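You operate a simulated robot arm through the tools that you are given. There is no shell and no other tool. Be economical: measure what you need, move in short steps, check, and stop when the job is done.

The job below is to be done with a simulated robot arm. You get a single attempt, and the scene is never put back.

TASK
Pile some things up. At the end: the clear spice jar (marked "Turmeric") from the dishwasher side worktop stands on top of the white stack of tubs; the silver beans tin from the dishwasher side worktop is in the sink floor, with the purple round pad from there on top of it and the cream felt buffer on top of that; whatever was shut is shut again. Leave all else as you found it, and nothing knocked over.

Only the result counts: the job must be done as asked and must still hold three seconds after the hand-in. Knocking over, shifting, dropping, spilling or breaking anything else fails it.

THE ROBOT
A 7-joint arm with a two-finger parallel gripper, fixed in place. Base frame: the origin is at the foot of the arm, x ahead of it, y to its left, z up; the work surface is at about z = 920. Lengths are in mm, angles in degrees, forces in N, time in s.
With the tool pointing down near the work surface it reaches from about 280 to 680 mm from the base axis. Its first joint turns from -66.0 to 66.0 degrees. Payload 1.57 kg.
The TCP is the grasp point between the finger pads, 30 mm short of the fingertips. In the tool frame z runs along the fingers and y along their closing line. Largest opening 110 mm; finger width 24, thickness 12; the body of the gripper, 48 by 112 mm, starts 78 mm behind the TCP.
Orientation is told as [roll, pitch, yaw] about the base's x, y, z axes, in that order, counted from this pose: with the fingers straight down and closing along the base's y, the tool's x points along the base's -x, its y along +y and its z along -z.

THE INTERFACE
- The arm moves only by the tool apply_moves. Its argument "increments" is a list of rows, each a list of 7 numbers: the turn, a rotation vector about the tool's x, y, z in degrees, then the shift along the tool's x, y, z in mm, then the closure, from 0 (fully open) to 1 (shut). In form: [[rx, ry, rz, dx, dy, dz, grip], ...]. A call has 1 to 8 rows; each row is the pose to reach, as a shift and turn from the pose commanded when the call began, along the tool's axes at that moment. Rows are played at 5 a second. More than 50 mm and 8.6 degrees between two rows, or a gripper value outside its range, and nothing of the call is played. A pose out of reach is approached as far as the arm can. The call stops where the force on the tool passes 40 N (or 10 N more than at its start, if that is more) or the arm is blocked; 0.2 s more then pass. Each finger travels about 108 mm/s and halts on what it meets, pressing with about 25 N; the grip force reading is that of the motor and also rises with nothing between the fingers. The clock runs only during rows and for 0.2 s after the last one: add rows that repeat a pose to give the fingers time. It gives the time, the measured TCP pose, the force on the tool (base axes), the opening and the grip force at its end, in the units of the frame above (readings bear some noise).
- Cameras (640 x 400 px; columns grow to the right, rows downward): "scene" is fixed at [159.2, -382.1, 1407.4]; the picture's right is [0.86, -0.50, 0.00], its down [-0.28, -0.47, -0.84] and it looks along [0.42, 0.72, -0.55] (base axes); focal length 214 px, centre (320, 200). "wrist" rides on the gripper at [70, 16, -141] in the tool frame; the picture's right is [-0.23, 0.97, 0.00], its down [-0.86, -0.20, -0.48] and it looks along [-0.47, -0.11, 0.88] (tool axes); focal length 222 px, centre (320, 200). There is no depth. A picture from a camera that has moved, and an enlarged one, comes with that camera's place and axes in the base frame and with its lens.
- grab_frame(camera): a new picture of that camera. It takes no simulated time.
- inspect(camera, box): a new picture of the part [left, top, right, bottom] of that camera's present view, enlarged. It takes no simulated time.
- sign_off(): hands the job in; it is judged then, once.

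Work in short steps. Places have to be worked out from the pictures, the camera data and where the tool is seen: move nearer, look again, correct. Check each grasp and each placing, and mend what went wrong. You have 120 turns and 64 pictures in all, those below and enlarged ones among them. Open the gripper and draw the arm clear of the work before you hand the job in, unless the task says otherwise; then end with one line.

The tools are called after "Request:" as name(argument=value, ...) on one line, values as JSON. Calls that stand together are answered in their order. apply_moves: Moves the arm, as the interface text tells. Its arguments: {"type":"object","properties":{"increments":{"type":"array","items":{"type":"array","items":{"type":"number"}}}},"required":["increments"]} The other tools are called the same way: grab_frame (camera) takes a picture; inspect (camera, box) takes an enlarged picture of a part of a camera's view; sign_off () hands the job in.

At the start:

```text
t: 0.0
tcp_pos: [346.5, 104.0, 1323.9]
tcp_rot: [0.1, 0.0, 0.0]
contact_force: [-0.7, -0.7, -0.3]
grip_width: 110.2
grip_force: 0.0
```

scene: 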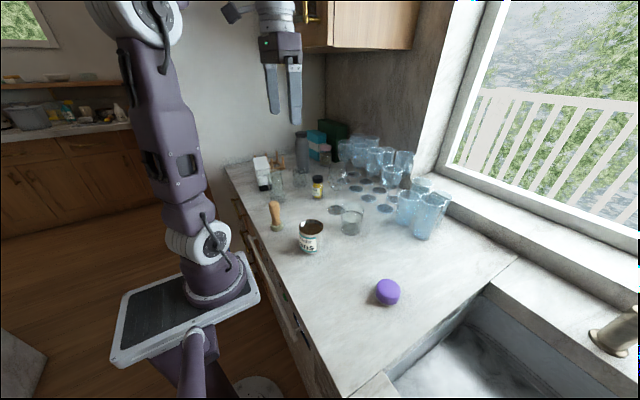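
wrist: 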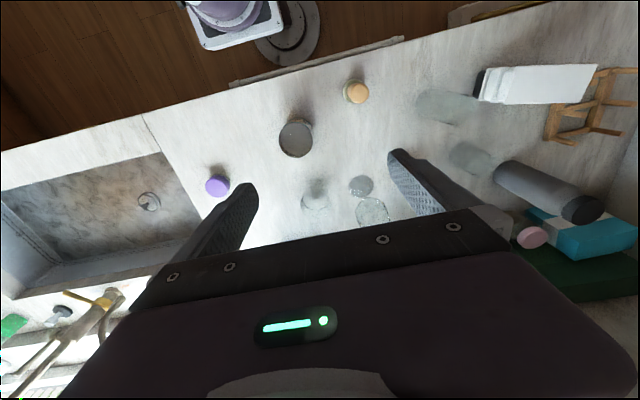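

I start by enlarging the scene's worktop to identify the objects.

Request:
inspect(camera="scene", box=[230, 110, 470, 260])

Request:
inspect(camera="scene", box=[240, 200, 560, 400])

```text
2.67 times, centred on (350, 185) of scene
camera zoom: at [159.2, -382.1, 1407.4], right [0.86, -0.5, 0.0], down [-0.28, -0.47, -0.84], along [0.42, 0.72, -0.55], focal length 572 px, centre (240, 240)
```

zoom: 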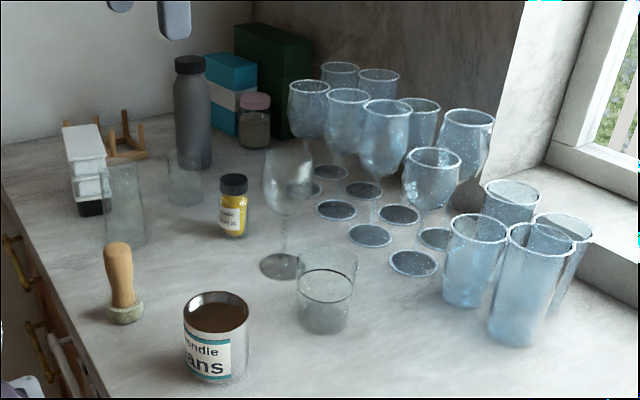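

```text
2.00 times, centred on (400, 300) of scene
camera zoom: at [159.2, -382.1, 1407.4], right [0.86, -0.5, 0.0], down [-0.28, -0.47, -0.84], along [0.42, 0.72, -0.55], focal length 429 px, centre (160, 0)
```

zoom: 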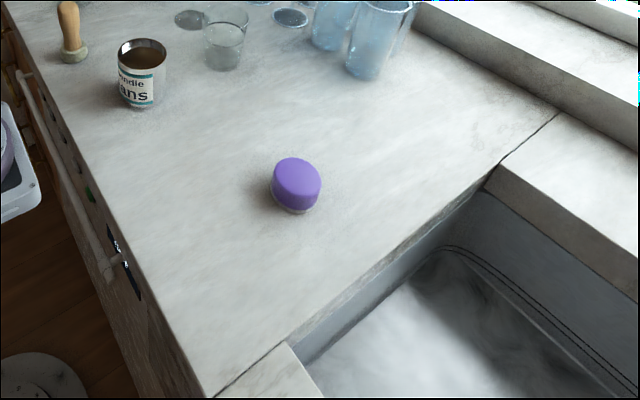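

Next I zoom in on the labels and candidate objects: the jar and stack, and the sink surroundings.

Request:
inspect(camera="scene", box=[245, 120, 345, 182])

Request:
inspect(camera="wrist", box=[0, 150, 240, 300])

Request:
inspect(camera="wrist", box=[400, 40, 640, 190])

Request:
inspect(camera="scene", box=[255, 175, 335, 260])

```text
6.40 times, centred on (295, 151) of scene
camera zoom: at [159.2, -382.1, 1407.4], right [0.86, -0.5, 0.0], down [-0.28, -0.47, -0.84], along [0.42, 0.72, -0.55], focal length 1373 px, centre (480, 514)
```

zoom: 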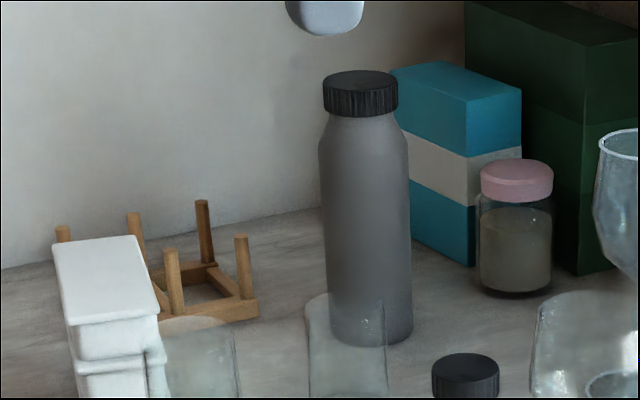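

```text
2.67 times, centred on (120, 225) of wrist
camera zoom: at [275.5, 118.9, 1464.4], right [0.23, 0.97, 0.0], down [0.86, -0.2, 0.48], along [0.47, -0.11, -0.88], focal length 592 px, centre (853, 133)
```

zoom: 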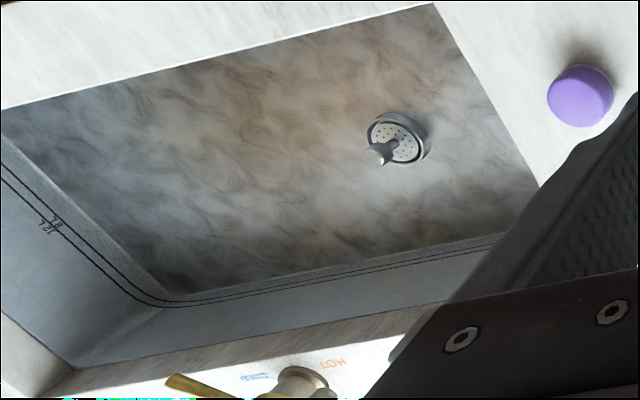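

```text
2.67 times, centred on (520, 115) of wrist
camera zoom: at [275.5, 118.9, 1464.4], right [0.23, 0.97, 0.0], down [0.86, -0.2, 0.48], along [0.47, -0.11, -0.88], focal length 592 px, centre (-213, 427)
```

zoom: 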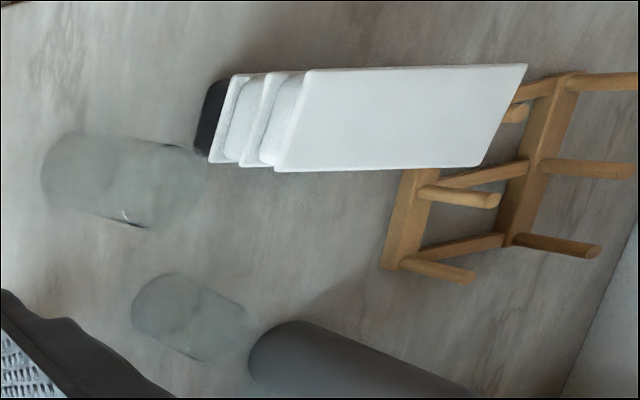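

```text
4.71 times, centred on (295, 218) of scene
camera zoom: at [159.2, -382.1, 1407.4], right [0.86, -0.5, 0.0], down [-0.28, -0.47, -0.84], along [0.42, 0.72, -0.55], focal length 1009 px, centre (438, 118)
```

zoom: 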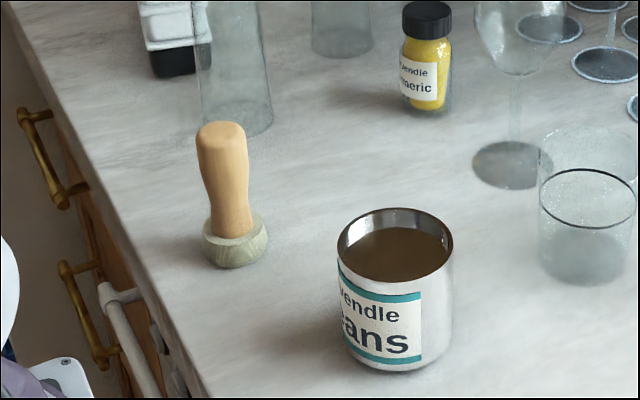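

Turmeric jar ≈(556,316), stack ≈(378,518), tin ≈(377,46), purple pad ≈(450,-200). No cream buffer has been definitely seen yet, so I move toward the sink side to search with the wrist camera.

Request:
apply_moves(increments=[[0, 0, 0, 0, -45, 0, 0], [0, 0, 0, 0, -90, 0, 0], [0, 0, 0, 0, -135, 0, 0], [0, 0, 0, 0, -180, 0, 0], [0, 0, 0, 0, -225, 0, 0], [0, 0, 0, 0, -270, 0, 0], [0, 0, 0, 0, -300, 0, 0], [0, 0, 0, 0, -300, 0, 0]])

Request:
grab_frame(camera="wrist")

Request:
grab_frame(camera="scene")

```text
t: 1.8
tcp_pos: [343.1, -197.9, 1323.6]
tcp_rot: [0.0, 0.1, -0.1]
contact_force: [0.4, -0.2, -0.7]
grip_width: 110.2
grip_force: 0.1
```

```text
55 pictures are left
camera wrist: at [273.5, -182.4, 1463.9], right [0.23, 0.97, 0.0], down [0.85, -0.2, 0.48], along [0.47, -0.11, -0.88], focal length 222 px, centre (320, 200)
```

wrist: 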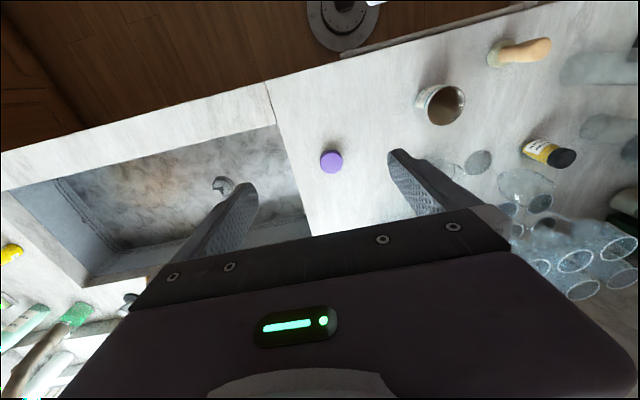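

```text
54 pictures are left
```

scene: 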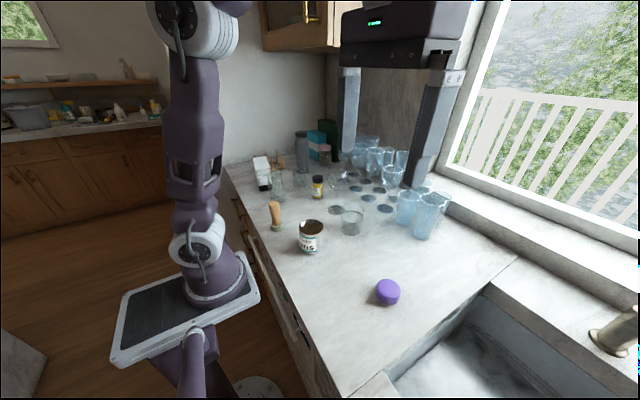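

Items lie beyond the sink; I turn the wrist so the camera looks that way (−y).

Request:
apply_moves(increments=[[0, 0, 8.5, 0, 0, 0, 0], [0, 0, 17, 0, 0, 0, 0], [0, 0, 25.5, 0, 0, 0, 0], [0, 0, 34, 0, 0, 0, 0], [0, 0, 42.5, 0, 0, 0, 0], [0, 0, 51, 0, 0, 0, 0], [0, 0, 59.5, 0, 0, 0, 0], [0, 0, 68, 0, 0, 0, 0]])

Request:
grab_frame(camera="wrist")

```text
t: 3.6
tcp_pos: [345.8, -197.6, 1323.2]
tcp_rot: [0.0, -0.1, -68.3]
contact_force: [-0.7, -0.4, -0.1]
grip_width: 110.3
grip_force: 0.1
```

```text
53 pictures are left
camera wrist: at [334.6, -127.1, 1463.8], right [0.99, 0.15, 0.0], down [0.13, -0.87, 0.48], along [0.07, -0.47, -0.88], focal length 222 px, centre (320, 200)
```

wrist: 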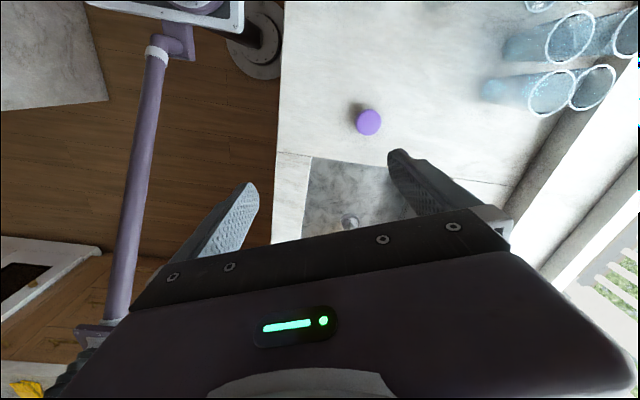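

The gripper body blocks the forward view; I go back to yaw 0 while shifting toward −y, so that the far side falls in the left part of the picture.

Request:
apply_moves(increments=[[0, 0, -8.5, -21, -8, 0, 0], [0, 0, -17, -42, -17, 0, 0], [0, 0, -25.5, -63, -25, 0, 0], [0, 0, -34, -84, -34, 0, 0], [0, 0, -42.5, -105, -42, 0, 0], [0, 0, -51, -126, -50, 0, 0], [0, 0, -59.5, -147, -59, 0, 0], [0, 0, -68, -167, -67, 0, 0]])

Request:
apply_moves(increments=[[8, 0, 0, 0, 0, 0, 0], [16, 0, 0, 0, 0, 0, 0], [24, 0, 0, 0, 0, 0, 0], [30, 0, 0, 0, 0, 0, 0]])

Request:
grab_frame(camera="wrist")

```text
t: 5.4
tcp_pos: [322.3, -332.7, 1291.6]
tcp_rot: [0.1, 0.1, 0.1]
contact_force: [-1.5, -1.4, -1.0]
grip_width: 109.9
grip_force: 0.1
out of reach, approached as far as the arm can: row 3, 4, 5, 6, 7, 8
```

```text
t: 6.4
tcp_pos: [324.0, -335.1, 1290.6]
tcp_rot: [-30.1, 0.1, 0.0]
contact_force: [-0.2, -0.3, 0.0]
grip_width: 109.6
grip_force: 0.0
```

```text
52 pictures are left
camera wrist: at [253.2, -252.2, 1403.9], right [0.23, 0.84, -0.49], down [0.85, 0.07, 0.51], along [0.47, -0.53, -0.7], focal length 222 px, centre (320, 200)
```

wrist: 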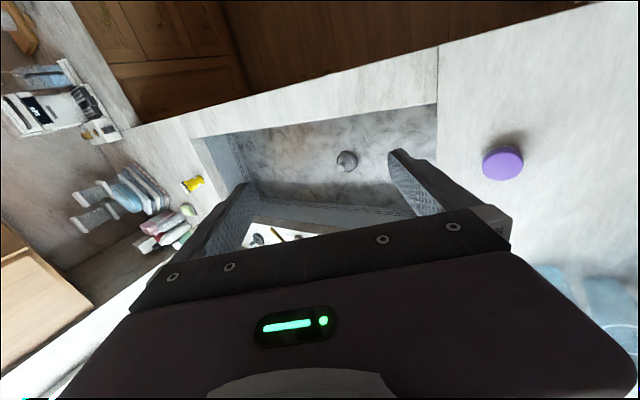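

No buffer beyond the sink within reach (those things are ~1.3 m away). I zoom in on the cabinet front and the upper cabinet for things that are shut.

Request:
inspect(camera="scene", box=[200, 180, 360, 400])

Request:
inspect(camera="wrist", box=[0, 40, 260, 260])

```text
1.82 times, centred on (280, 290) of scene
camera zoom: at [159.1, -382.1, 1407.4], right [0.86, -0.5, 0.0], down [-0.28, -0.47, -0.84], along [0.42, 0.72, -0.55], focal length 390 px, centre (393, 36)
```

zoom: 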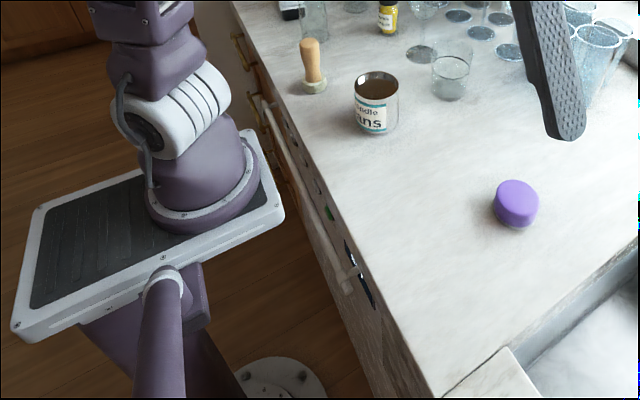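

```text
1.82 times, centred on (130, 150) of wrist
camera zoom: at [253.2, -252.2, 1403.9], right [0.23, 0.84, -0.49], down [0.85, 0.07, 0.51], along [0.47, -0.53, -0.7], focal length 404 px, centre (666, 291)
```

zoom: 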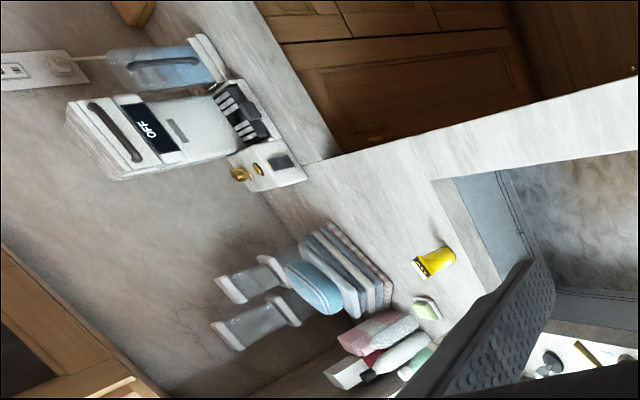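

The purple pad shows a pale band at its bottom — the cream buffer may lie beneath it. I look closer.

Request:
inspect(camera="scene", box=[366, 270, 414, 318])

Request:
inspect(camera="wrist", box=[460, 110, 560, 210])

Request:
inspect(camera="scene", box=[330, 125, 460, 220])

```text
8.33 times, centred on (390, 294) of scene
camera zoom: at [159.1, -382.1, 1407.4], right [0.86, -0.5, 0.0], down [-0.28, -0.47, -0.84], along [0.42, 0.72, -0.55], focal length 1787 px, centre (-263, -583)
```

zoom: 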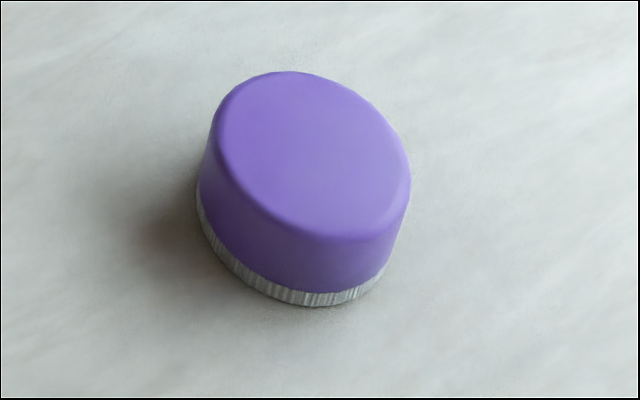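

```text
4.00 times, centred on (510, 160) of wrist
camera zoom: at [253.2, -252.2, 1403.9], right [0.23, 0.84, -0.49], down [0.85, 0.07, 0.51], along [0.47, -0.53, -0.7], focal length 888 px, centre (-440, 360)
```

zoom: 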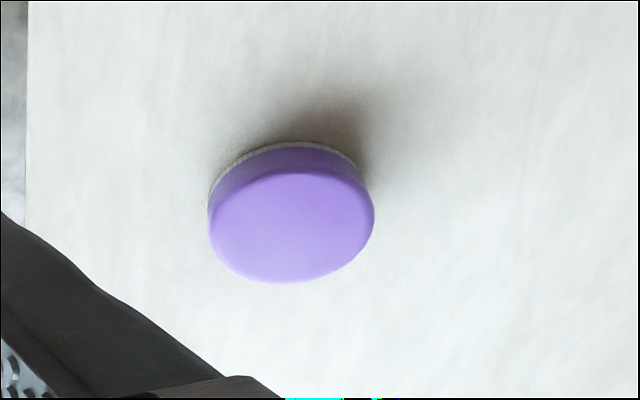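

```text
4.21 times, centred on (395, 172) of scene
camera zoom: at [159.1, -382.1, 1407.4], right [0.86, -0.5, 0.0], down [-0.28, -0.47, -0.84], along [0.42, 0.72, -0.55], focal length 903 px, centre (4, 316)
```

zoom: 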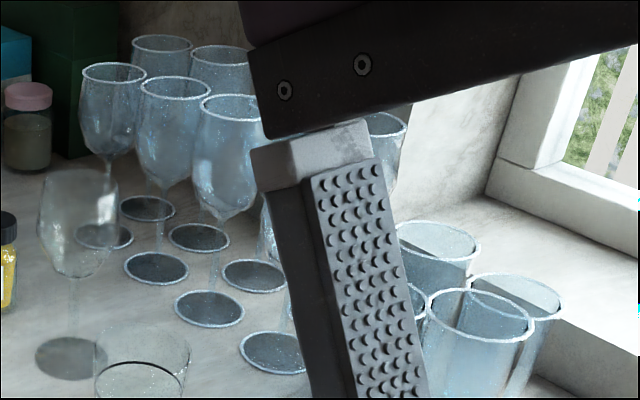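

The purple pad is one object (sponge with grey scourer). The cream buffer must be elsewhere; I return to level and sweep to the +y side for a look around there.

Request:
apply_moves(increments=[[-8, 0, 0, 0, 0, 0, 0], [-16, 0, 0, 0, 0, 0, 0], [-24, 0, 0, 0, 0, 0, 0], [-30, 0, 0, 0, 0, 0, 0]])

Request:
apply_moves(increments=[[0, 0, 0, 0, 50, -4, 0], [0, 0, 0, 0, 99, -8, 0], [0, 0, 0, 0, 148, -12, 0], [0, 0, 0, 0, 197, -16, 0], [0, 0, 0, 0, 246, -20, 0], [0, 0, 0, 0, 295, -24, 0], [0, 0, 0, 0, 344, -28, 0], [0, 0, 0, 0, 393, -30, 0]])

Request:
apply_moves(increments=[[0, 0, 0, 0, 48, 0, 0], [0, 0, 0, 0, 96, 0, 0], [0, 0, 0, 0, 144, 0, 0], [0, 0, 0, 0, 192, 0, 0], [0, 0, 0, 0, 240, 0, 0], [-8, 0, 0, 0, 240, 0, 0], [-16, 0, 0, 0, 240, 0, 0], [-20, 0, 0, 0, 240, 0, 0]])

Request:
grab_frame(camera="wrist")

```text
t: 7.4
tcp_pos: [323.9, -337.0, 1290.8]
tcp_rot: [0.2, 0.0, 0.0]
contact_force: [0.0, 0.8, -0.5]
grip_width: 109.8
grip_force: 0.2
```

```text
refused: row 1 steps farther than a row can; nothing moved
```

```text
t: 9.2
tcp_pos: [324.8, -96.4, 1290.9]
tcp_rot: [20.0, 0.0, 0.2]
contact_force: [0.2, 0.1, 0.3]
grip_width: 110.1
grip_force: 0.2
```

```text
46 pictures are left
camera wrist: at [255.1, -131.1, 1429.1], right [0.23, 0.91, 0.33], down [0.86, -0.35, 0.38], along [0.47, 0.2, -0.86], focal length 222 px, centre (320, 200)
```

wrist: 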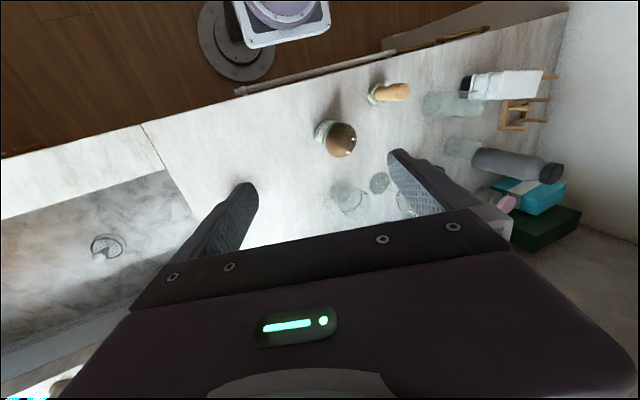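

Now continue to +y with level tool for a nearer view.

Request:
apply_moves(increments=[[8, 0, 0, 0, 0, 0, 0], [16, 0, 0, 0, 0, 0, 0], [20, 0, 0, 0, 0, 0, 0]])

Request:
apply_moves(increments=[[0, 0, 0, 0, 48, 0, 0], [0, 0, 0, 0, 96, 0, 0], [0, 0, 0, 0, 144, 0, 0], [0, 0, 0, 0, 192, 0, 0], [0, 0, 0, 0, 240, 0, 0], [0, 0, 0, 0, 288, 0, 0], [0, 0, 0, 0, 336, 0, 0], [0, 0, 0, 0, 380, 0, 0]])

Request:
grab_frame(camera="wrist")

```text
t: 10.0
tcp_pos: [325.2, -97.3, 1291.8]
tcp_rot: [-0.1, -0.1, 0.0]
contact_force: [0.1, 0.6, -0.5]
grip_width: 109.8
grip_force: 0.1
```

```text
t: 11.8
tcp_pos: [321.5, 285.9, 1289.8]
tcp_rot: [-0.1, 0.0, 0.0]
contact_force: [0.3, -0.4, -0.5]
grip_width: 110.0
grip_force: 0.0
```

```text
45 pictures are left
camera wrist: at [252.1, 301.5, 1430.5], right [0.23, 0.97, 0.0], down [0.85, -0.2, 0.48], along [0.47, -0.11, -0.88], focal length 222 px, centre (320, 200)
```

wrist: 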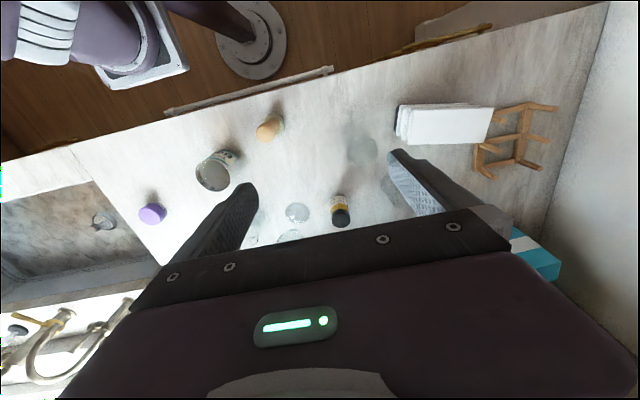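

I check the wall cabinet and the drawer fronts for what can be opened.

Request:
inspect(camera="scene", box=[240, 0, 440, 120])

Request:
inspect(camera="wrist", box=[150, 0, 400, 160])

Request:
inspect(camera="wrist", box=[380, 0, 620, 200])

```text
3.20 times, centred on (340, 60) of scene
camera zoom: at [159.1, -382.1, 1407.4], right [0.86, -0.5, 0.0], down [-0.28, -0.47, -0.84], along [0.42, 0.72, -0.55], focal length 686 px, centre (256, 648)
```

zoom: 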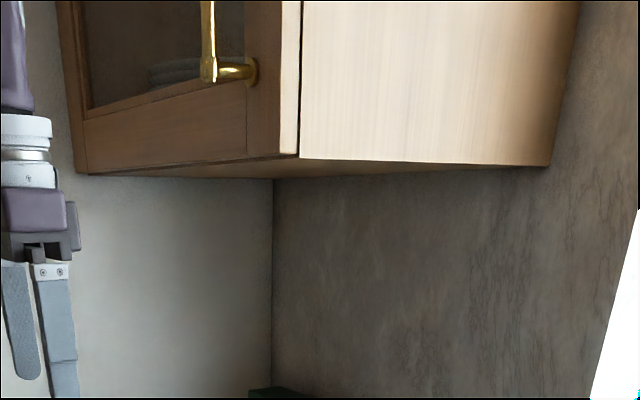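

```text
2.50 times, centred on (275, 80) of wrist
camera zoom: at [252.1, 301.5, 1430.5], right [0.23, 0.97, 0.0], down [0.85, -0.2, 0.48], along [0.47, -0.11, -0.88], focal length 555 px, centre (432, 500)
```

zoom: 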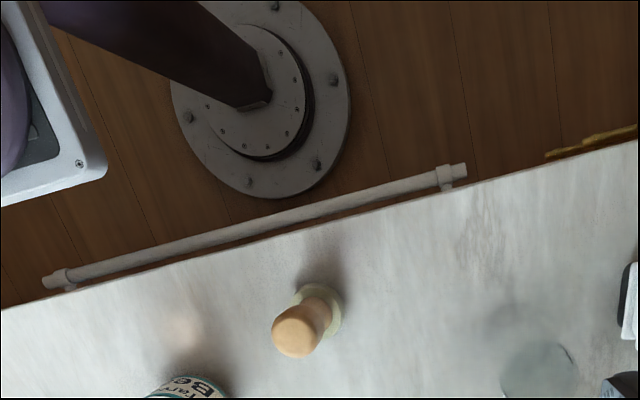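

```text
2.00 times, centred on (500, 100) of wrist
camera zoom: at [252.1, 301.5, 1430.5], right [0.23, 0.97, 0.0], down [0.85, -0.2, 0.48], along [0.47, -0.11, -0.88], focal length 444 px, centre (-40, 400)
```

zoom: 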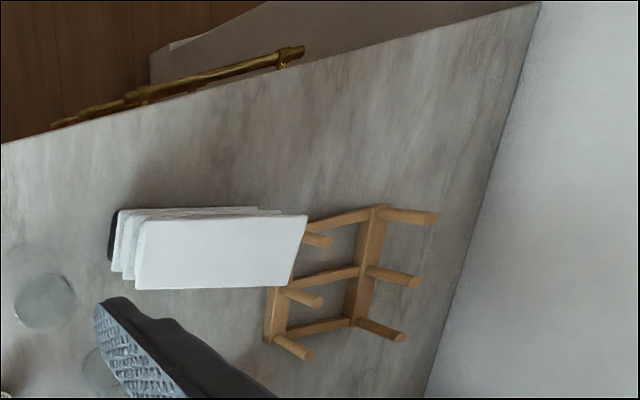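

The only candidate for a felt buffer nearby is the wooden-handled piece with the pale felt base; I'll look closely at it later. Now go over the Turmeric jar, turning the tool to yaw −90 so the fingers close along x, clear of the wine glass.

Request:
apply_moves(increments=[[0, 0, 8.5, -28, 0, 0, 0], [0, 0, 17, -56, 0, 0, 0], [0, 0, 25.5, -84, 0, 0, 0], [0, 0, 34, -112, 0, 0, 0], [0, 0, 42.5, -140, 0, 0, 0], [0, 0, 51, -168, 0, 0, 0], [0, 0, 59.5, -196, 0, 20, 0], [0, 0, 68, -220, 0, 40, 0]])

Request:
apply_moves(increments=[[0, 0, 8, 0, 0, 20, 0], [0, 0, 16, 0, 0, 40, 0], [0, 0, 22, 0, 0, 60, 0], [0, 0, 22, 0, 0, 60, 0]])

Request:
grab_frame(camera="wrist")

```text
t: 13.6
tcp_pos: [499.8, 262.8, 1217.3]
tcp_rot: [0.1, 0.0, -68.2]
contact_force: [-0.2, 0.4, -0.2]
grip_width: 110.0
grip_force: 0.1
out of reach, approached as far as the arm can: row 3, 4, 5, 6, 7, 8
```

```text
t: 14.6
tcp_pos: [499.0, 262.0, 1158.9]
tcp_rot: [0.1, 0.0, -90.1]
contact_force: [0.6, 0.8, -0.4]
grip_width: 110.1
grip_force: 0.1
```

```text
41 pictures are left
camera wrist: at [516.5, 330.6, 1299.9], right [0.97, -0.23, 0.0], down [-0.2, -0.85, 0.48], along [-0.11, -0.47, -0.88], focal length 222 px, centre (320, 200)
```

wrist: 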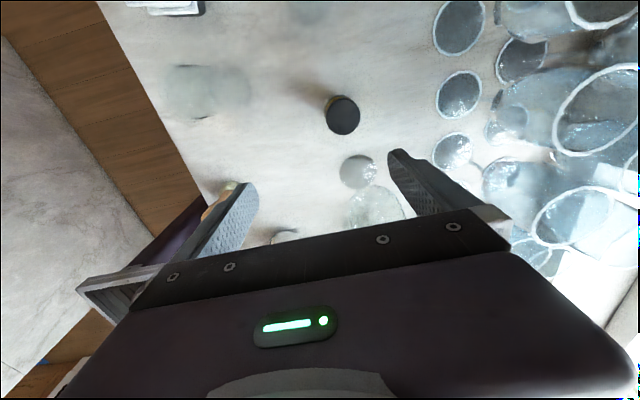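

The jar's cap is at about (534,281), top z≈1010. I shift over it (tool x=+y, tool y=+x) and descend part way with fingers partly closed... still open for now.

Request:
apply_moves(increments=[[0, 0, 0, 20, 35, 0, 0], [0, 0, 0, 20, 35, 45, 0], [0, 0, 0, 20, 35, 85, 0], [0, 0, 0, 20, 35, 85, 0]])

Request:
grab_frame(camera="wrist")

Request:
inspect(camera="scene", box=[230, 110, 390, 260])

```text
t: 15.6
tcp_pos: [537.5, 283.1, 1071.5]
tcp_rot: [0.0, 0.0, -90.0]
contact_force: [0.3, -0.8, -0.6]
grip_width: 110.0
grip_force: 0.1
```

```text
40 pictures are left
camera wrist: at [552.8, 351.2, 1212.3], right [0.97, -0.23, 0.0], down [-0.2, -0.85, 0.48], along [-0.11, -0.47, -0.88], focal length 222 px, centre (320, 200)
```

wrist: 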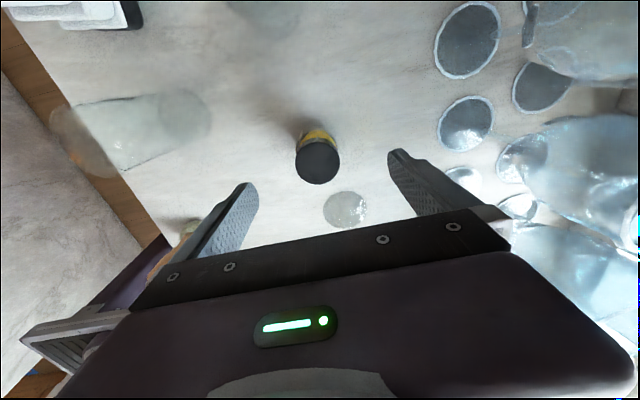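

```text
2.67 times, centred on (310, 185) of scene
camera zoom: at [159.2, -382.1, 1407.4], right [0.86, -0.5, 0.0], down [-0.28, -0.47, -0.84], along [0.42, 0.72, -0.55], focal length 572 px, centre (347, 240)
```

zoom: 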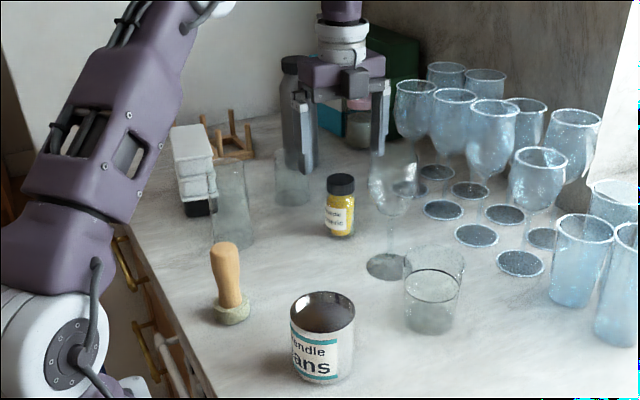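

Jar centered under the gripper (535,285). Descend to z≈965 and close.

Request:
apply_moves(increments=[[0, 0, 0, 2, -2, 40, 0], [0, 0, 0, 2, -2, 80, 0], [0, 0, 0, 2, -2, 105, 0], [0, 0, 0, 2, -2, 105, 0.3], [0, 0, 0, 2, -2, 105, 0.8], [0, 0, 0, 2, -2, 105, 0.8], [0, 0, 0, 2, -2, 105, 0.8]])

```text
t: 17.2
tcp_pos: [533.7, 283.8, 967.7]
tcp_rot: [0.0, 0.0, -89.9]
contact_force: [0.2, -0.4, 0.4]
grip_width: 47.4
grip_force: 24.9
```

Gripped (47 mm, 25 N). Lift straight up well above the glasses.

Request:
apply_moves(increments=[[0, 0, 0, 0, 0, -30, 0.8], [0, 0, 0, 0, 0, -70, 0.8], [0, 0, 0, 0, 0, -115, 0.8], [0, 0, 0, 0, 0, -160, 0.8], [0, 0, 0, 0, 0, -200, 0.8], [0, 0, 0, 0, 0, -200, 0.8]])

Request:
grab_frame(camera="wrist")

```text
t: 18.6
tcp_pos: [536.9, 284.1, 1163.1]
tcp_rot: [-0.1, -0.4, -89.4]
contact_force: [0.1, -1.0, -2.2]
grip_width: 34.6
grip_force: 24.7
out of reach, approached as far as the arm can: row 5
```

```text
38 pictures are left
camera wrist: at [551.8, 354.2, 1303.5], right [0.98, -0.22, 0.0], down [-0.19, -0.85, 0.48], along [-0.11, -0.47, -0.87], focal length 222 px, centre (320, 200)
```

wrist: 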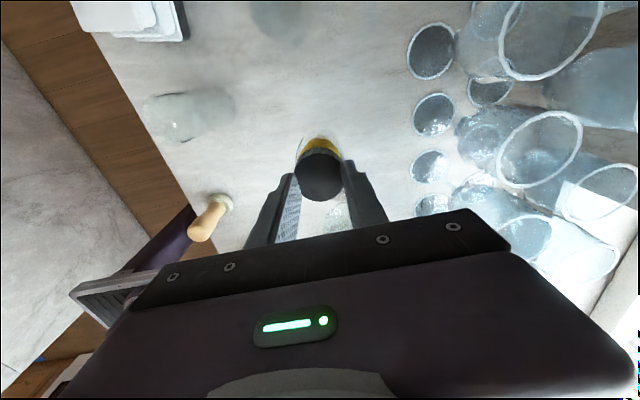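

The width fell 47→35: the jar's centre is ~+25 mm in y from the finger pads and it is creeping out. I set it straight back down quickly with the closure limited, to re-grip it centred.

Request:
apply_moves(increments=[[0, 0, 0, 0, 0, 49, 0.7], [0, 0, 0, 0, 0, 98, 0.7], [0, 0, 0, 0, 0, 147, 0.7], [0, 0, 0, 0, 0, 190, 0.7]])

Request:
grab_frame(camera="wrist")

```text
t: 19.5
tcp_pos: [536.3, 286.7, 1022.0]
tcp_rot: [0.9, 0.6, -90.0]
contact_force: [-3.2, 0.7, 15.9]
grip_width: 35.5
grip_force: 1.6
stopped in row 4: the force on the tool passed its limit (the readings are from after the stop); the commanded pose is now the measured one
```

```text
37 pictures are left
camera wrist: at [549.4, 352.6, 1164.1], right [0.97, -0.23, 0.02], down [-0.21, -0.86, 0.47], along [-0.09, -0.46, -0.88], focal length 222 px, centre (320, 200)
```

wrist: 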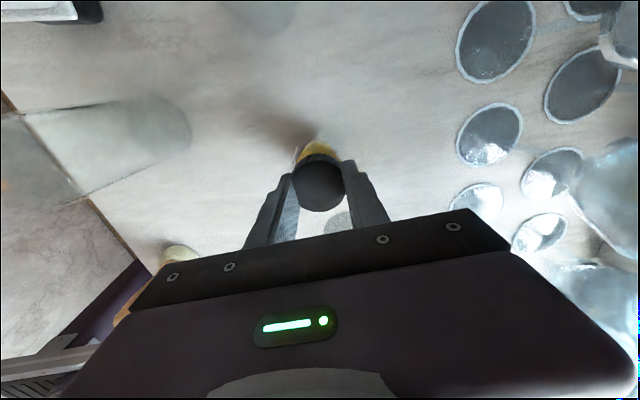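

The cap is at (537,286), right beneath the TCP: the jar slid down in the grip, so the fingers now hold only the cap, with the jar standing on the worktop. I release and look.

Request:
apply_moves(increments=[[0, 0, 0, 0, 0, -2, 0.5], [0, 0, 0, 0, 0, -2, 0.2], [0, 0, 0, 0, 0, -2, 0.2]])

Request:
inspect(camera="scene", box=[270, 120, 370, 220])

Request:
inspect(camera="wrist", box=[220, 80, 420, 240])

```text
t: 20.3
tcp_pos: [535.8, 285.0, 1022.4]
tcp_rot: [0.9, 0.4, -90.1]
contact_force: [-0.4, -0.5, 0.8]
grip_width: 88.1
grip_force: 0.1
```

```text
4.00 times, centred on (320, 170) of scene
camera zoom: at [159.2, -382.1, 1407.4], right [0.86, -0.5, 0.0], down [-0.28, -0.47, -0.84], along [0.42, 0.72, -0.55], focal length 858 px, centre (320, 320)
```

zoom: 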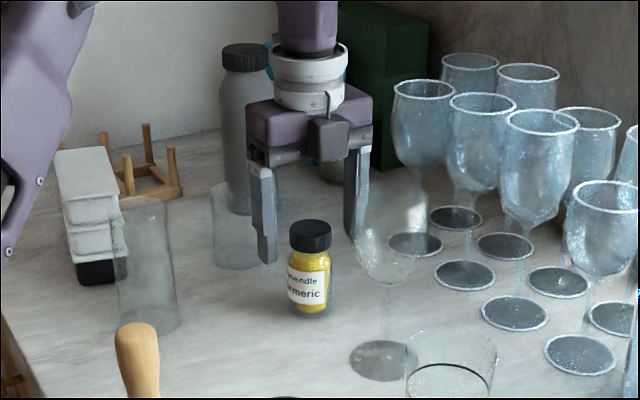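

```text
2.50 times, centred on (320, 160) of wrist
camera zoom: at [549.4, 352.6, 1164.6], right [0.97, -0.23, 0.01], down [-0.21, -0.86, 0.47], along [-0.1, -0.46, -0.88], focal length 555 px, centre (320, 300)
```

zoom: 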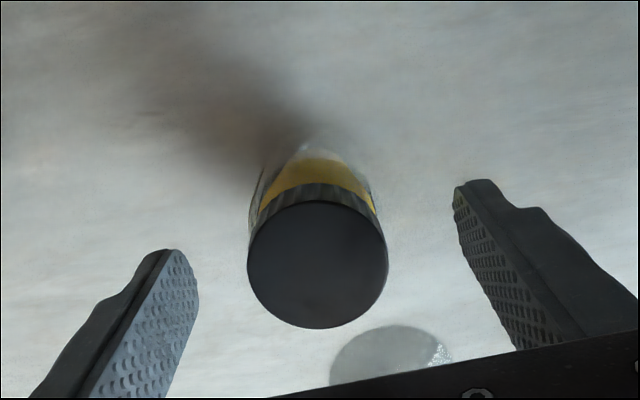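

The jar stands upright at its place. I re-grip lower on the body (TCP ≈957), levelling the tool, then test-lift slowly.

Request:
apply_moves(increments=[[-0.4, -0.8, 0, 1, 0, 20, 0.2], [-0.4, -0.8, 0, 1, 0, 45, 0.2], [-0.4, -0.8, 0, 1, 0, 63, 0.2], [-0.4, -0.8, 0, 1, 0, 63, 0.5], [-0.4, -0.8, 0, 1, 0, 63, 0.9], [-0.4, -0.8, 0, 1, 0, 63, 0.9], [-0.4, -0.8, 0, 1, 0, 63, 0.9], [-0.4, -0.8, 0, 1, 0, 63, 0.9]])

Request:
apply_moves(increments=[[0, 0, 0, 0, 0, -5, 0.9], [0, 0, 0, 0, 0, -10, 0.9], [0, 0, 0, 0, 0, -20, 0.9], [0, 0, 0, 0, 0, -30, 0.9]])

```text
t: 22.1
tcp_pos: [536.5, 284.5, 960.3]
tcp_rot: [1.4, -0.3, -90.0]
contact_force: [-0.6, 0.3, -0.4]
grip_width: 46.6
grip_force: 24.9
```

```text
t: 23.1
tcp_pos: [536.3, 287.4, 989.1]
tcp_rot: [1.4, -0.4, -89.9]
contact_force: [1.2, 0.3, -2.2]
grip_width: 46.5
grip_force: 24.6
```

Holding firmly (46.5 mm, steady). The stack's top works out at ≈(381,508), z≈1020, about 64×140 mm. Raise slowly, checking the grip.

Request:
apply_moves(increments=[[0, 0, 0, 0, 0, -20, 0.9], [0, 0, 0, 0, 0, -40, 0.9], [0, 0, 0, 0, 0, -60, 0.9], [0, 0, 0, 0, 0, -80, 0.9], [0, 0, 0, 0, 0, -100, 0.9], [0, 0, 0, 0, 0, -120, 0.9], [0, 0, 0, 0, 0, -140, 0.9], [0, 0, 0, 0, 0, -155, 0.9]])

```text
t: 24.9
tcp_pos: [533.3, 285.8, 1145.4]
tcp_rot: [1.3, -0.5, -90.0]
contact_force: [0.4, -0.3, -2.6]
grip_width: 46.9
grip_force: 24.6
```

Grip is steady; move horizontally to over the stack, halting a little before for a look.

Request:
apply_moves(increments=[[0, 0, 0, 25, -19, 0, 0.9], [0, 0, 0, 55, -42, 0, 0.9], [0, 0, 0, 85, -63, 0, 0.9], [0, 0, 0, 115, -84, 0, 0.9], [0, 0, 0, 145, -105, 0, 0.9], [0, 0, 0, 175, -126, 0, 0.9], [0, 0, 0, 205, -144, 0, 0.9], [0, 0, 0, 222, -153, 0, 0.9]])

Request:
grab_frame(camera="wrist")

Request:
inspect(camera="scene", box=[225, 90, 325, 200])

```text
t: 26.7
tcp_pos: [381.7, 452.9, 1130.3]
tcp_rot: [1.4, -0.5, -90.0]
contact_force: [-0.7, 0.3, -2.3]
grip_width: 46.6
grip_force: 25.0
out of reach, approached as far as the arm can: row 5, 6, 7, 8
```

```text
34 pictures are left
camera wrist: at [393.8, 524.0, 1271.2], right [0.97, -0.23, 0.02], down [-0.21, -0.85, 0.48], along [-0.09, -0.47, -0.88], focal length 222 px, centre (320, 200)
```

wrist: 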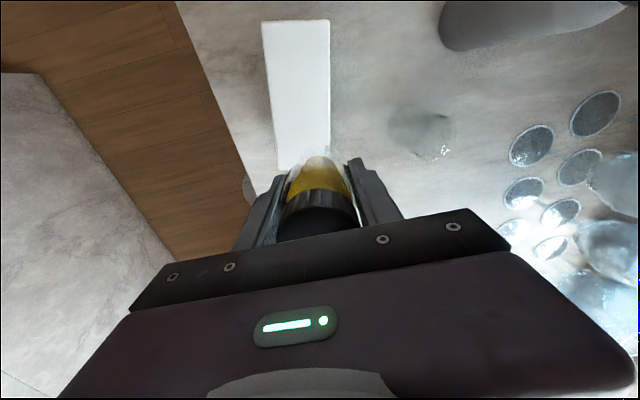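

```text
3.64 times, centred on (275, 145) of scene
camera zoom: at [159.2, -382.0, 1407.4], right [0.86, -0.5, 0.0], down [-0.28, -0.47, -0.84], along [0.42, 0.72, -0.55], focal length 780 px, centre (484, 400)
```

zoom: 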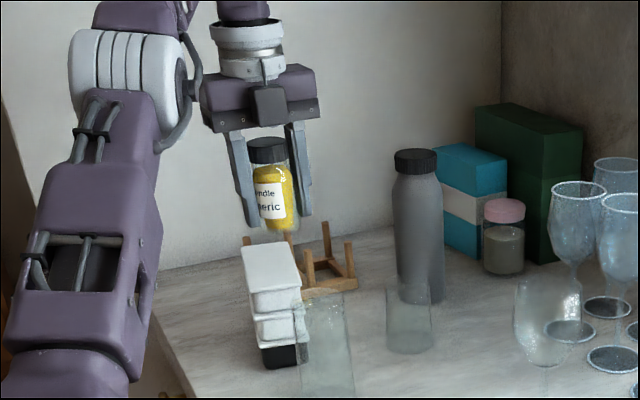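

Reach is short at this height, so I'm at (382,453,1130). The stack top is centred near (377,508), slightly yawed. I descend 48 mm first, then move out further.

Request:
apply_moves(increments=[[0, 0, 0, 0, 0, 20, 0.9], [0, 0, 0, 0, 0, 35, 0.9], [0, 0, 0, 10, -1, 48, 0.9], [0, 0, 0, 25, -3, 48, 0.9], [0, 0, 0, 40, -5, 48, 0.9], [0, 0, 0, 48, -6, 48, 0.9], [0, 0, 0, 48, -6, 48, 0.9]])

Request:
inspect(camera="scene", box=[225, 110, 305, 200])

Request:
grab_frame(camera="wrist")

```text
t: 28.3
tcp_pos: [381.0, 480.3, 1080.0]
tcp_rot: [1.2, -0.4, -90.0]
contact_force: [-0.1, -0.2, -3.3]
grip_width: 46.8
grip_force: 24.5
out of reach, approached as far as the arm can: row 5, 6, 7
```

```text
4.44 times, centred on (265, 155) of scene
camera zoom: at [159.2, -382.1, 1407.4], right [0.86, -0.5, 0.0], down [-0.28, -0.47, -0.84], along [0.42, 0.72, -0.55], focal length 953 px, centre (564, 400)
```

zoom: 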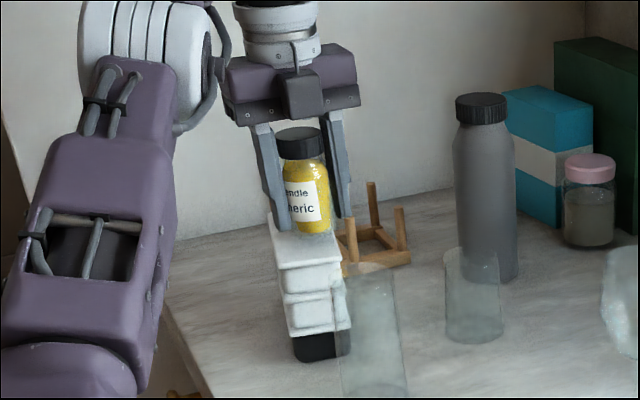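

```text
31 pictures are left
camera wrist: at [393.4, 549.0, 1221.5], right [0.97, -0.23, 0.02], down [-0.21, -0.85, 0.48], along [-0.09, -0.47, -0.88], focal length 222 px, centre (320, 200)
```

wrist: 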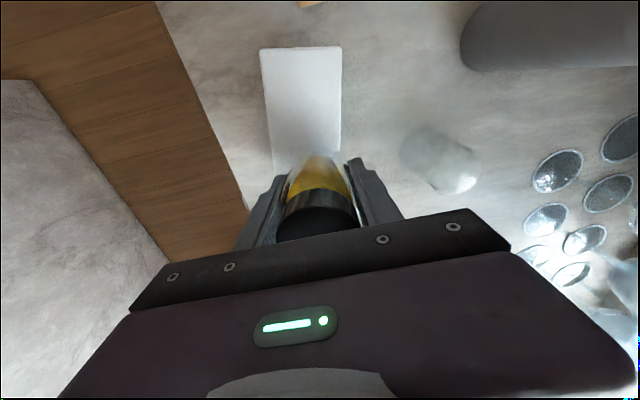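

At (381,480): stack centreline here is x≈369. I shift 11 mm to −x and 9 mm further out, then lower most of the gap.

Request:
apply_moves(increments=[[0, 0, 0, 4, -6, 0, 0.9], [0, 0, 0, 9, -11, 0, 0.9], [0, 0, 0, 9, -11, 5, 0.9], [0, 0, 0, 9, -11, 10, 0.9], [0, 0, 0, 9, -11, 13, 0.9], [0, 0, 0, 9, -11, 13, 0.9]])

Request:
inspect(camera="scene", box=[240, 130, 290, 195])

```text
t: 29.7
tcp_pos: [369.9, 488.0, 1070.2]
tcp_rot: [1.4, -0.1, -90.1]
contact_force: [0.6, 2.2, 18.0]
grip_width: 46.3
grip_force: 25.2
```

```text
6.15 times, centred on (265, 162) of scene
camera zoom: at [159.0, -382.3, 1407.4], right [0.86, -0.5, 0.0], down [-0.27, -0.47, -0.84], along [0.42, 0.72, -0.54], focal length 1320 px, centre (658, 431)
```

zoom: 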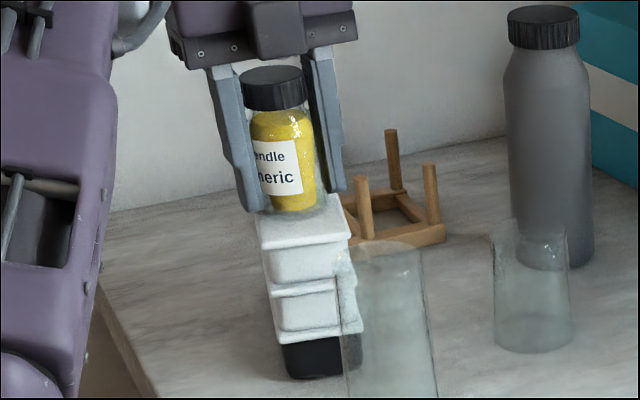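

The jar rests on the stack (18 N). I back off 2–3 mm to relieve the load, then open gently.

Request:
apply_moves(increments=[[0, 0, 0, 0, 0, -1.5, 0.9], [0, 0, 0, 0, 0, -3, 0.9], [0, 0, 0, 0, 0, -3, 0.9]])

```text
t: 30.5
tcp_pos: [367.7, 487.0, 1070.7]
tcp_rot: [1.1, -0.5, -90.0]
contact_force: [0.2, 0.6, 0.6]
grip_width: 46.7
grip_force: 24.9
```

Load near zero with the jar seated. Open slowly.

Request:
apply_moves(increments=[[0, 0, 0, 0, 0, 0, 0.55], [0, 0, 0, 0, 0, 0, 0.5], [0, 0, 0, 0, 0, 0, 0.4], [0, 0, 0, 0, 0, 0, 0.3], [0, 0, 0, 0, 0, 0, 0.3]])

Request:
inspect(camera="scene", box=[240, 130, 290, 195])

```text
t: 31.7
tcp_pos: [368.1, 487.5, 1071.6]
tcp_rot: [1.2, -0.4, -89.9]
contact_force: [1.2, -0.1, 0.7]
grip_width: 76.9
grip_force: 0.0
```

```text
6.15 times, centred on (265, 162) of scene
camera zoom: at [159.2, -382.1, 1407.4], right [0.86, -0.5, 0.0], down [-0.28, -0.47, -0.84], along [0.42, 0.72, -0.55], focal length 1320 px, centre (658, 431)
```

zoom: 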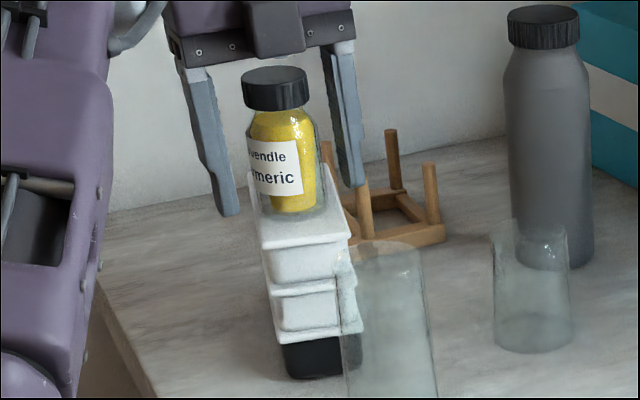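

The jar stands well on the stack. I open fully and withdraw horizontally toward −y (fingers slide past the jar), then rise.

Request:
apply_moves(increments=[[0, 0, 0, 0, 0, 0, 0], [0, 0, 0, 0, 0, -5, 0], [0, 0, 0, -15, 0, -10, 0], [0, 0, 0, -30, 0, -15, 0], [0, 0, 0, -45, 0, -25, 0], [0, 0, 0, -60, 0, -45, 0], [0, 0, 0, -70, 0, -80, 0], [0, 0, 0, -80, 0, -120, 0]])

Request:
apply_moves(increments=[[0, 0, 0, -40, 0, -20, 0], [0, 0, 0, -80, 0, -40, 0], [0, 0, 0, -120, 0, -40, 0], [0, 0, 0, -160, 0, -40, 0], [0, 0, 0, -200, 0, -40, 0], [0, 0, 0, -240, 0, -40, 0]])

Request:
grab_frame(camera="wrist")

Request:
grab_frame(camera="scene")

```text
t: 33.5
tcp_pos: [366.3, 409.0, 1192.6]
tcp_rot: [1.3, -0.3, -90.0]
contact_force: [0.7, -0.2, 0.1]
grip_width: 109.9
grip_force: 0.0
```

```text
t: 34.9
tcp_pos: [366.8, 167.8, 1231.1]
tcp_rot: [1.3, -0.3, -90.0]
contact_force: [0.2, 0.3, -0.3]
grip_width: 110.5
grip_force: 0.0
```

```text
28 pictures are left
camera wrist: at [379.0, 237.6, 1372.2], right [0.97, -0.23, 0.02], down [-0.21, -0.85, 0.48], along [-0.09, -0.47, -0.88], focal length 222 px, centre (320, 200)
```

wrist: 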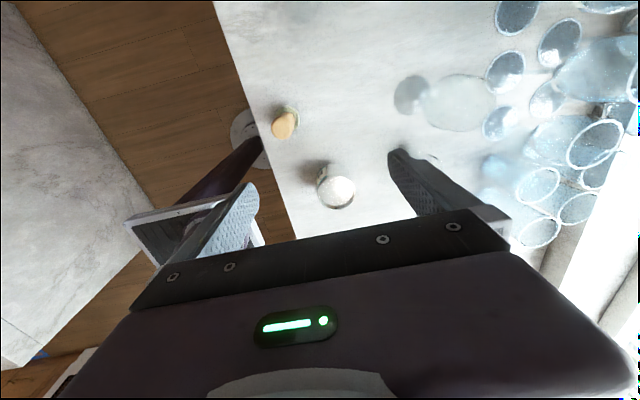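

```text
27 pictures are left
```

scene: 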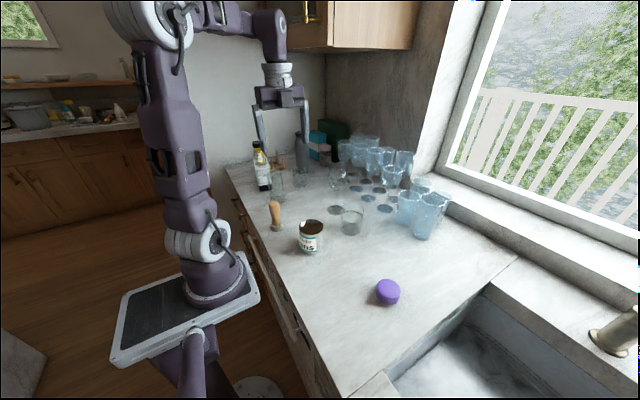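

The jar is on the stack. Now a closer look at the wooden-handled piece and the tin from here.

Request:
inspect(camera="wrist", box=[250, 90, 370, 220])

Request:
inspect(camera="scene", box=[258, 190, 330, 262])

```text
3.08 times, centred on (310, 155) of wrist
camera zoom: at [379.0, 237.6, 1372.2], right [0.97, -0.23, 0.02], down [-0.21, -0.85, 0.48], along [-0.09, -0.47, -0.88], focal length 684 px, centre (351, 338)
```

zoom: 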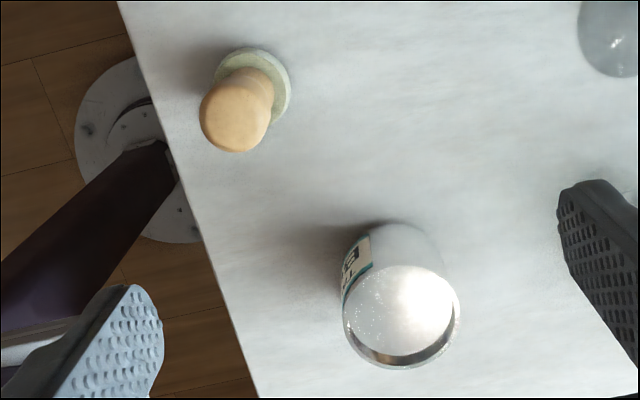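

```text
5.56 times, centred on (294, 226) of scene
camera zoom: at [159.2, -382.1, 1407.4], right [0.86, -0.5, 0.0], down [-0.28, -0.47, -0.84], along [0.42, 0.72, -0.54], focal length 1192 px, centre (464, 56)
```

zoom: 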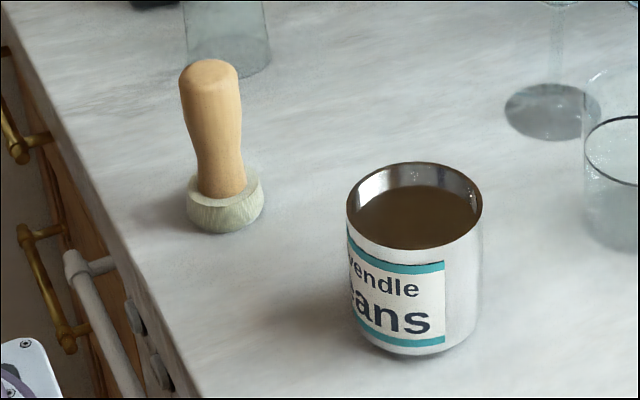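

The piece is a wooden-handled buffer with a fuzzy pale felt base — that's the felt buffer, at ≈(318,190). Tin rim centre ≈(376,47), top z≈1000; sink near wall y≈−312, floor z≈750. First level the tool and go over the tin while turning back to yaw 0.

Request:
apply_moves(increments=[[1.3, 0.3, 0, -40, 3, 0, 0], [1.3, 0.3, 0, -80, 6, 0, 0], [1.3, 0.3, 0, -121, 9, 0, 0]])

Request:
apply_moves(increments=[[0, 0, -8.5, 0, 0, 0, 0], [0, 0, -17, 0, 0, 0, 0], [0, 0, -25.5, 0, 0, 0, 0], [0, 0, -34, 0, 0, 0, 0], [0, 0, -42.5, 0, 0, 0, 0], [0, 0, -51, 0, 0, 0, 0], [0, 0, -59.5, 0, 0, 0, 0], [0, 0, -68, 0, 0, 0, 0]])

Request:
apply_moves(increments=[[0, 0, -8, 0, 0, 30, 0], [0, 0, -16, 0, 0, 60, 0], [0, 0, -22, 0, 0, 90, 0], [0, 0, -22, 0, 0, 90, 0]])

Request:
grab_frame(camera="wrist")

```text
t: 35.7
tcp_pos: [374.7, 42.8, 1231.9]
tcp_rot: [-0.1, 0.0, -90.0]
contact_force: [0.2, 0.5, -0.2]
grip_width: 109.7
grip_force: 0.1
```

```text
t: 37.5
tcp_pos: [373.5, 46.4, 1233.7]
tcp_rot: [-0.1, 0.0, -21.9]
contact_force: [0.4, -0.3, -0.3]
grip_width: 110.0
grip_force: 0.0
```

```text
t: 38.5
tcp_pos: [375.6, 47.2, 1144.1]
tcp_rot: [-0.1, 0.0, 0.0]
contact_force: [-0.3, -0.5, 0.3]
grip_width: 109.9
grip_force: 0.1
```

```text
24 pictures are left
camera wrist: at [305.7, 63.3, 1284.1], right [0.23, 0.97, 0.0], down [0.86, -0.2, 0.48], along [0.47, -0.11, -0.88], focal length 222 px, centre (320, 200)
```

wrist: 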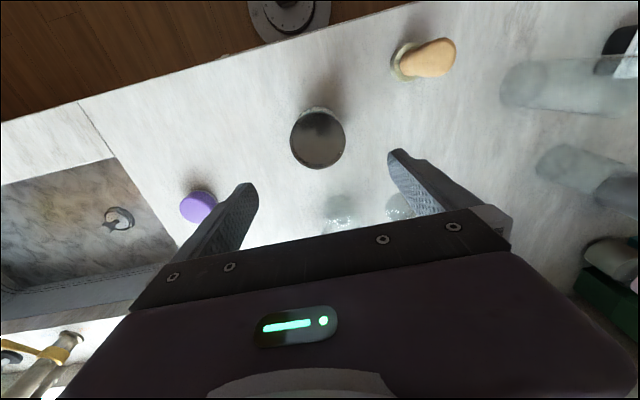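

Tin at (371,45), diameter ≈68. Descend around it to z≈960 and close.

Request:
apply_moves(increments=[[0, 0, 0, 4, -2, 45, 0], [0, 0, 0, 4, -2, 90, 0], [0, 0, 0, 4, -2, 135, 0], [0, 0, 0, 4, -2, 165, 0], [0, 0, 0, 4, -2, 184, 0], [0, 0, 0, 4, -2, 184, 0.6], [0, 0, 0, 4, -2, 184, 0.7], [0, 0, 0, 4, -2, 184, 0.7]])

Request:
apply_moves(increments=[[0, 0, 0, 0, 0, -5, 0.7], [0, 0, 0, 0, 0, -12, 0.7], [0, 0, 0, 0, 0, -22, 0.7], [0, 0, 0, 0, 0, -30, 0.7]])

Request:
inspect(camera="scene", box=[240, 150, 380, 290])

```text
t: 40.3
tcp_pos: [367.4, 45.4, 959.2]
tcp_rot: [0.0, 0.0, 0.0]
contact_force: [-0.7, 0.6, -0.7]
grip_width: 71.6
grip_force: 24.9
```

```text
t: 41.3
tcp_pos: [369.6, 45.4, 989.0]
tcp_rot: [0.0, -0.1, 0.0]
contact_force: [-0.1, -1.2, -4.3]
grip_width: 71.3
grip_force: 25.4
```

```text
2.86 times, centred on (310, 220) of scene
camera zoom: at [159.2, -382.1, 1407.4], right [0.86, -0.5, 0.0], down [-0.28, -0.47, -0.84], along [0.42, 0.72, -0.55], focal length 613 px, centre (349, 143)
```

zoom: 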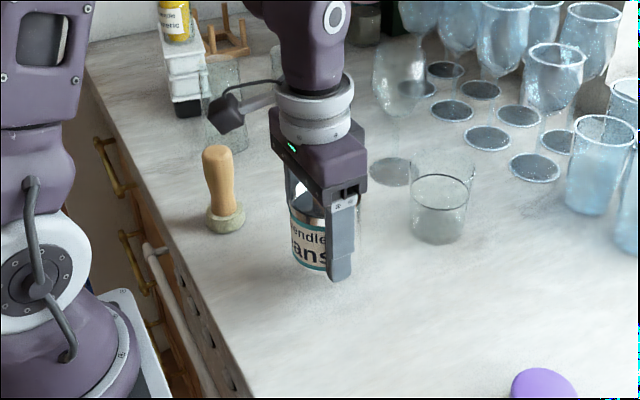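

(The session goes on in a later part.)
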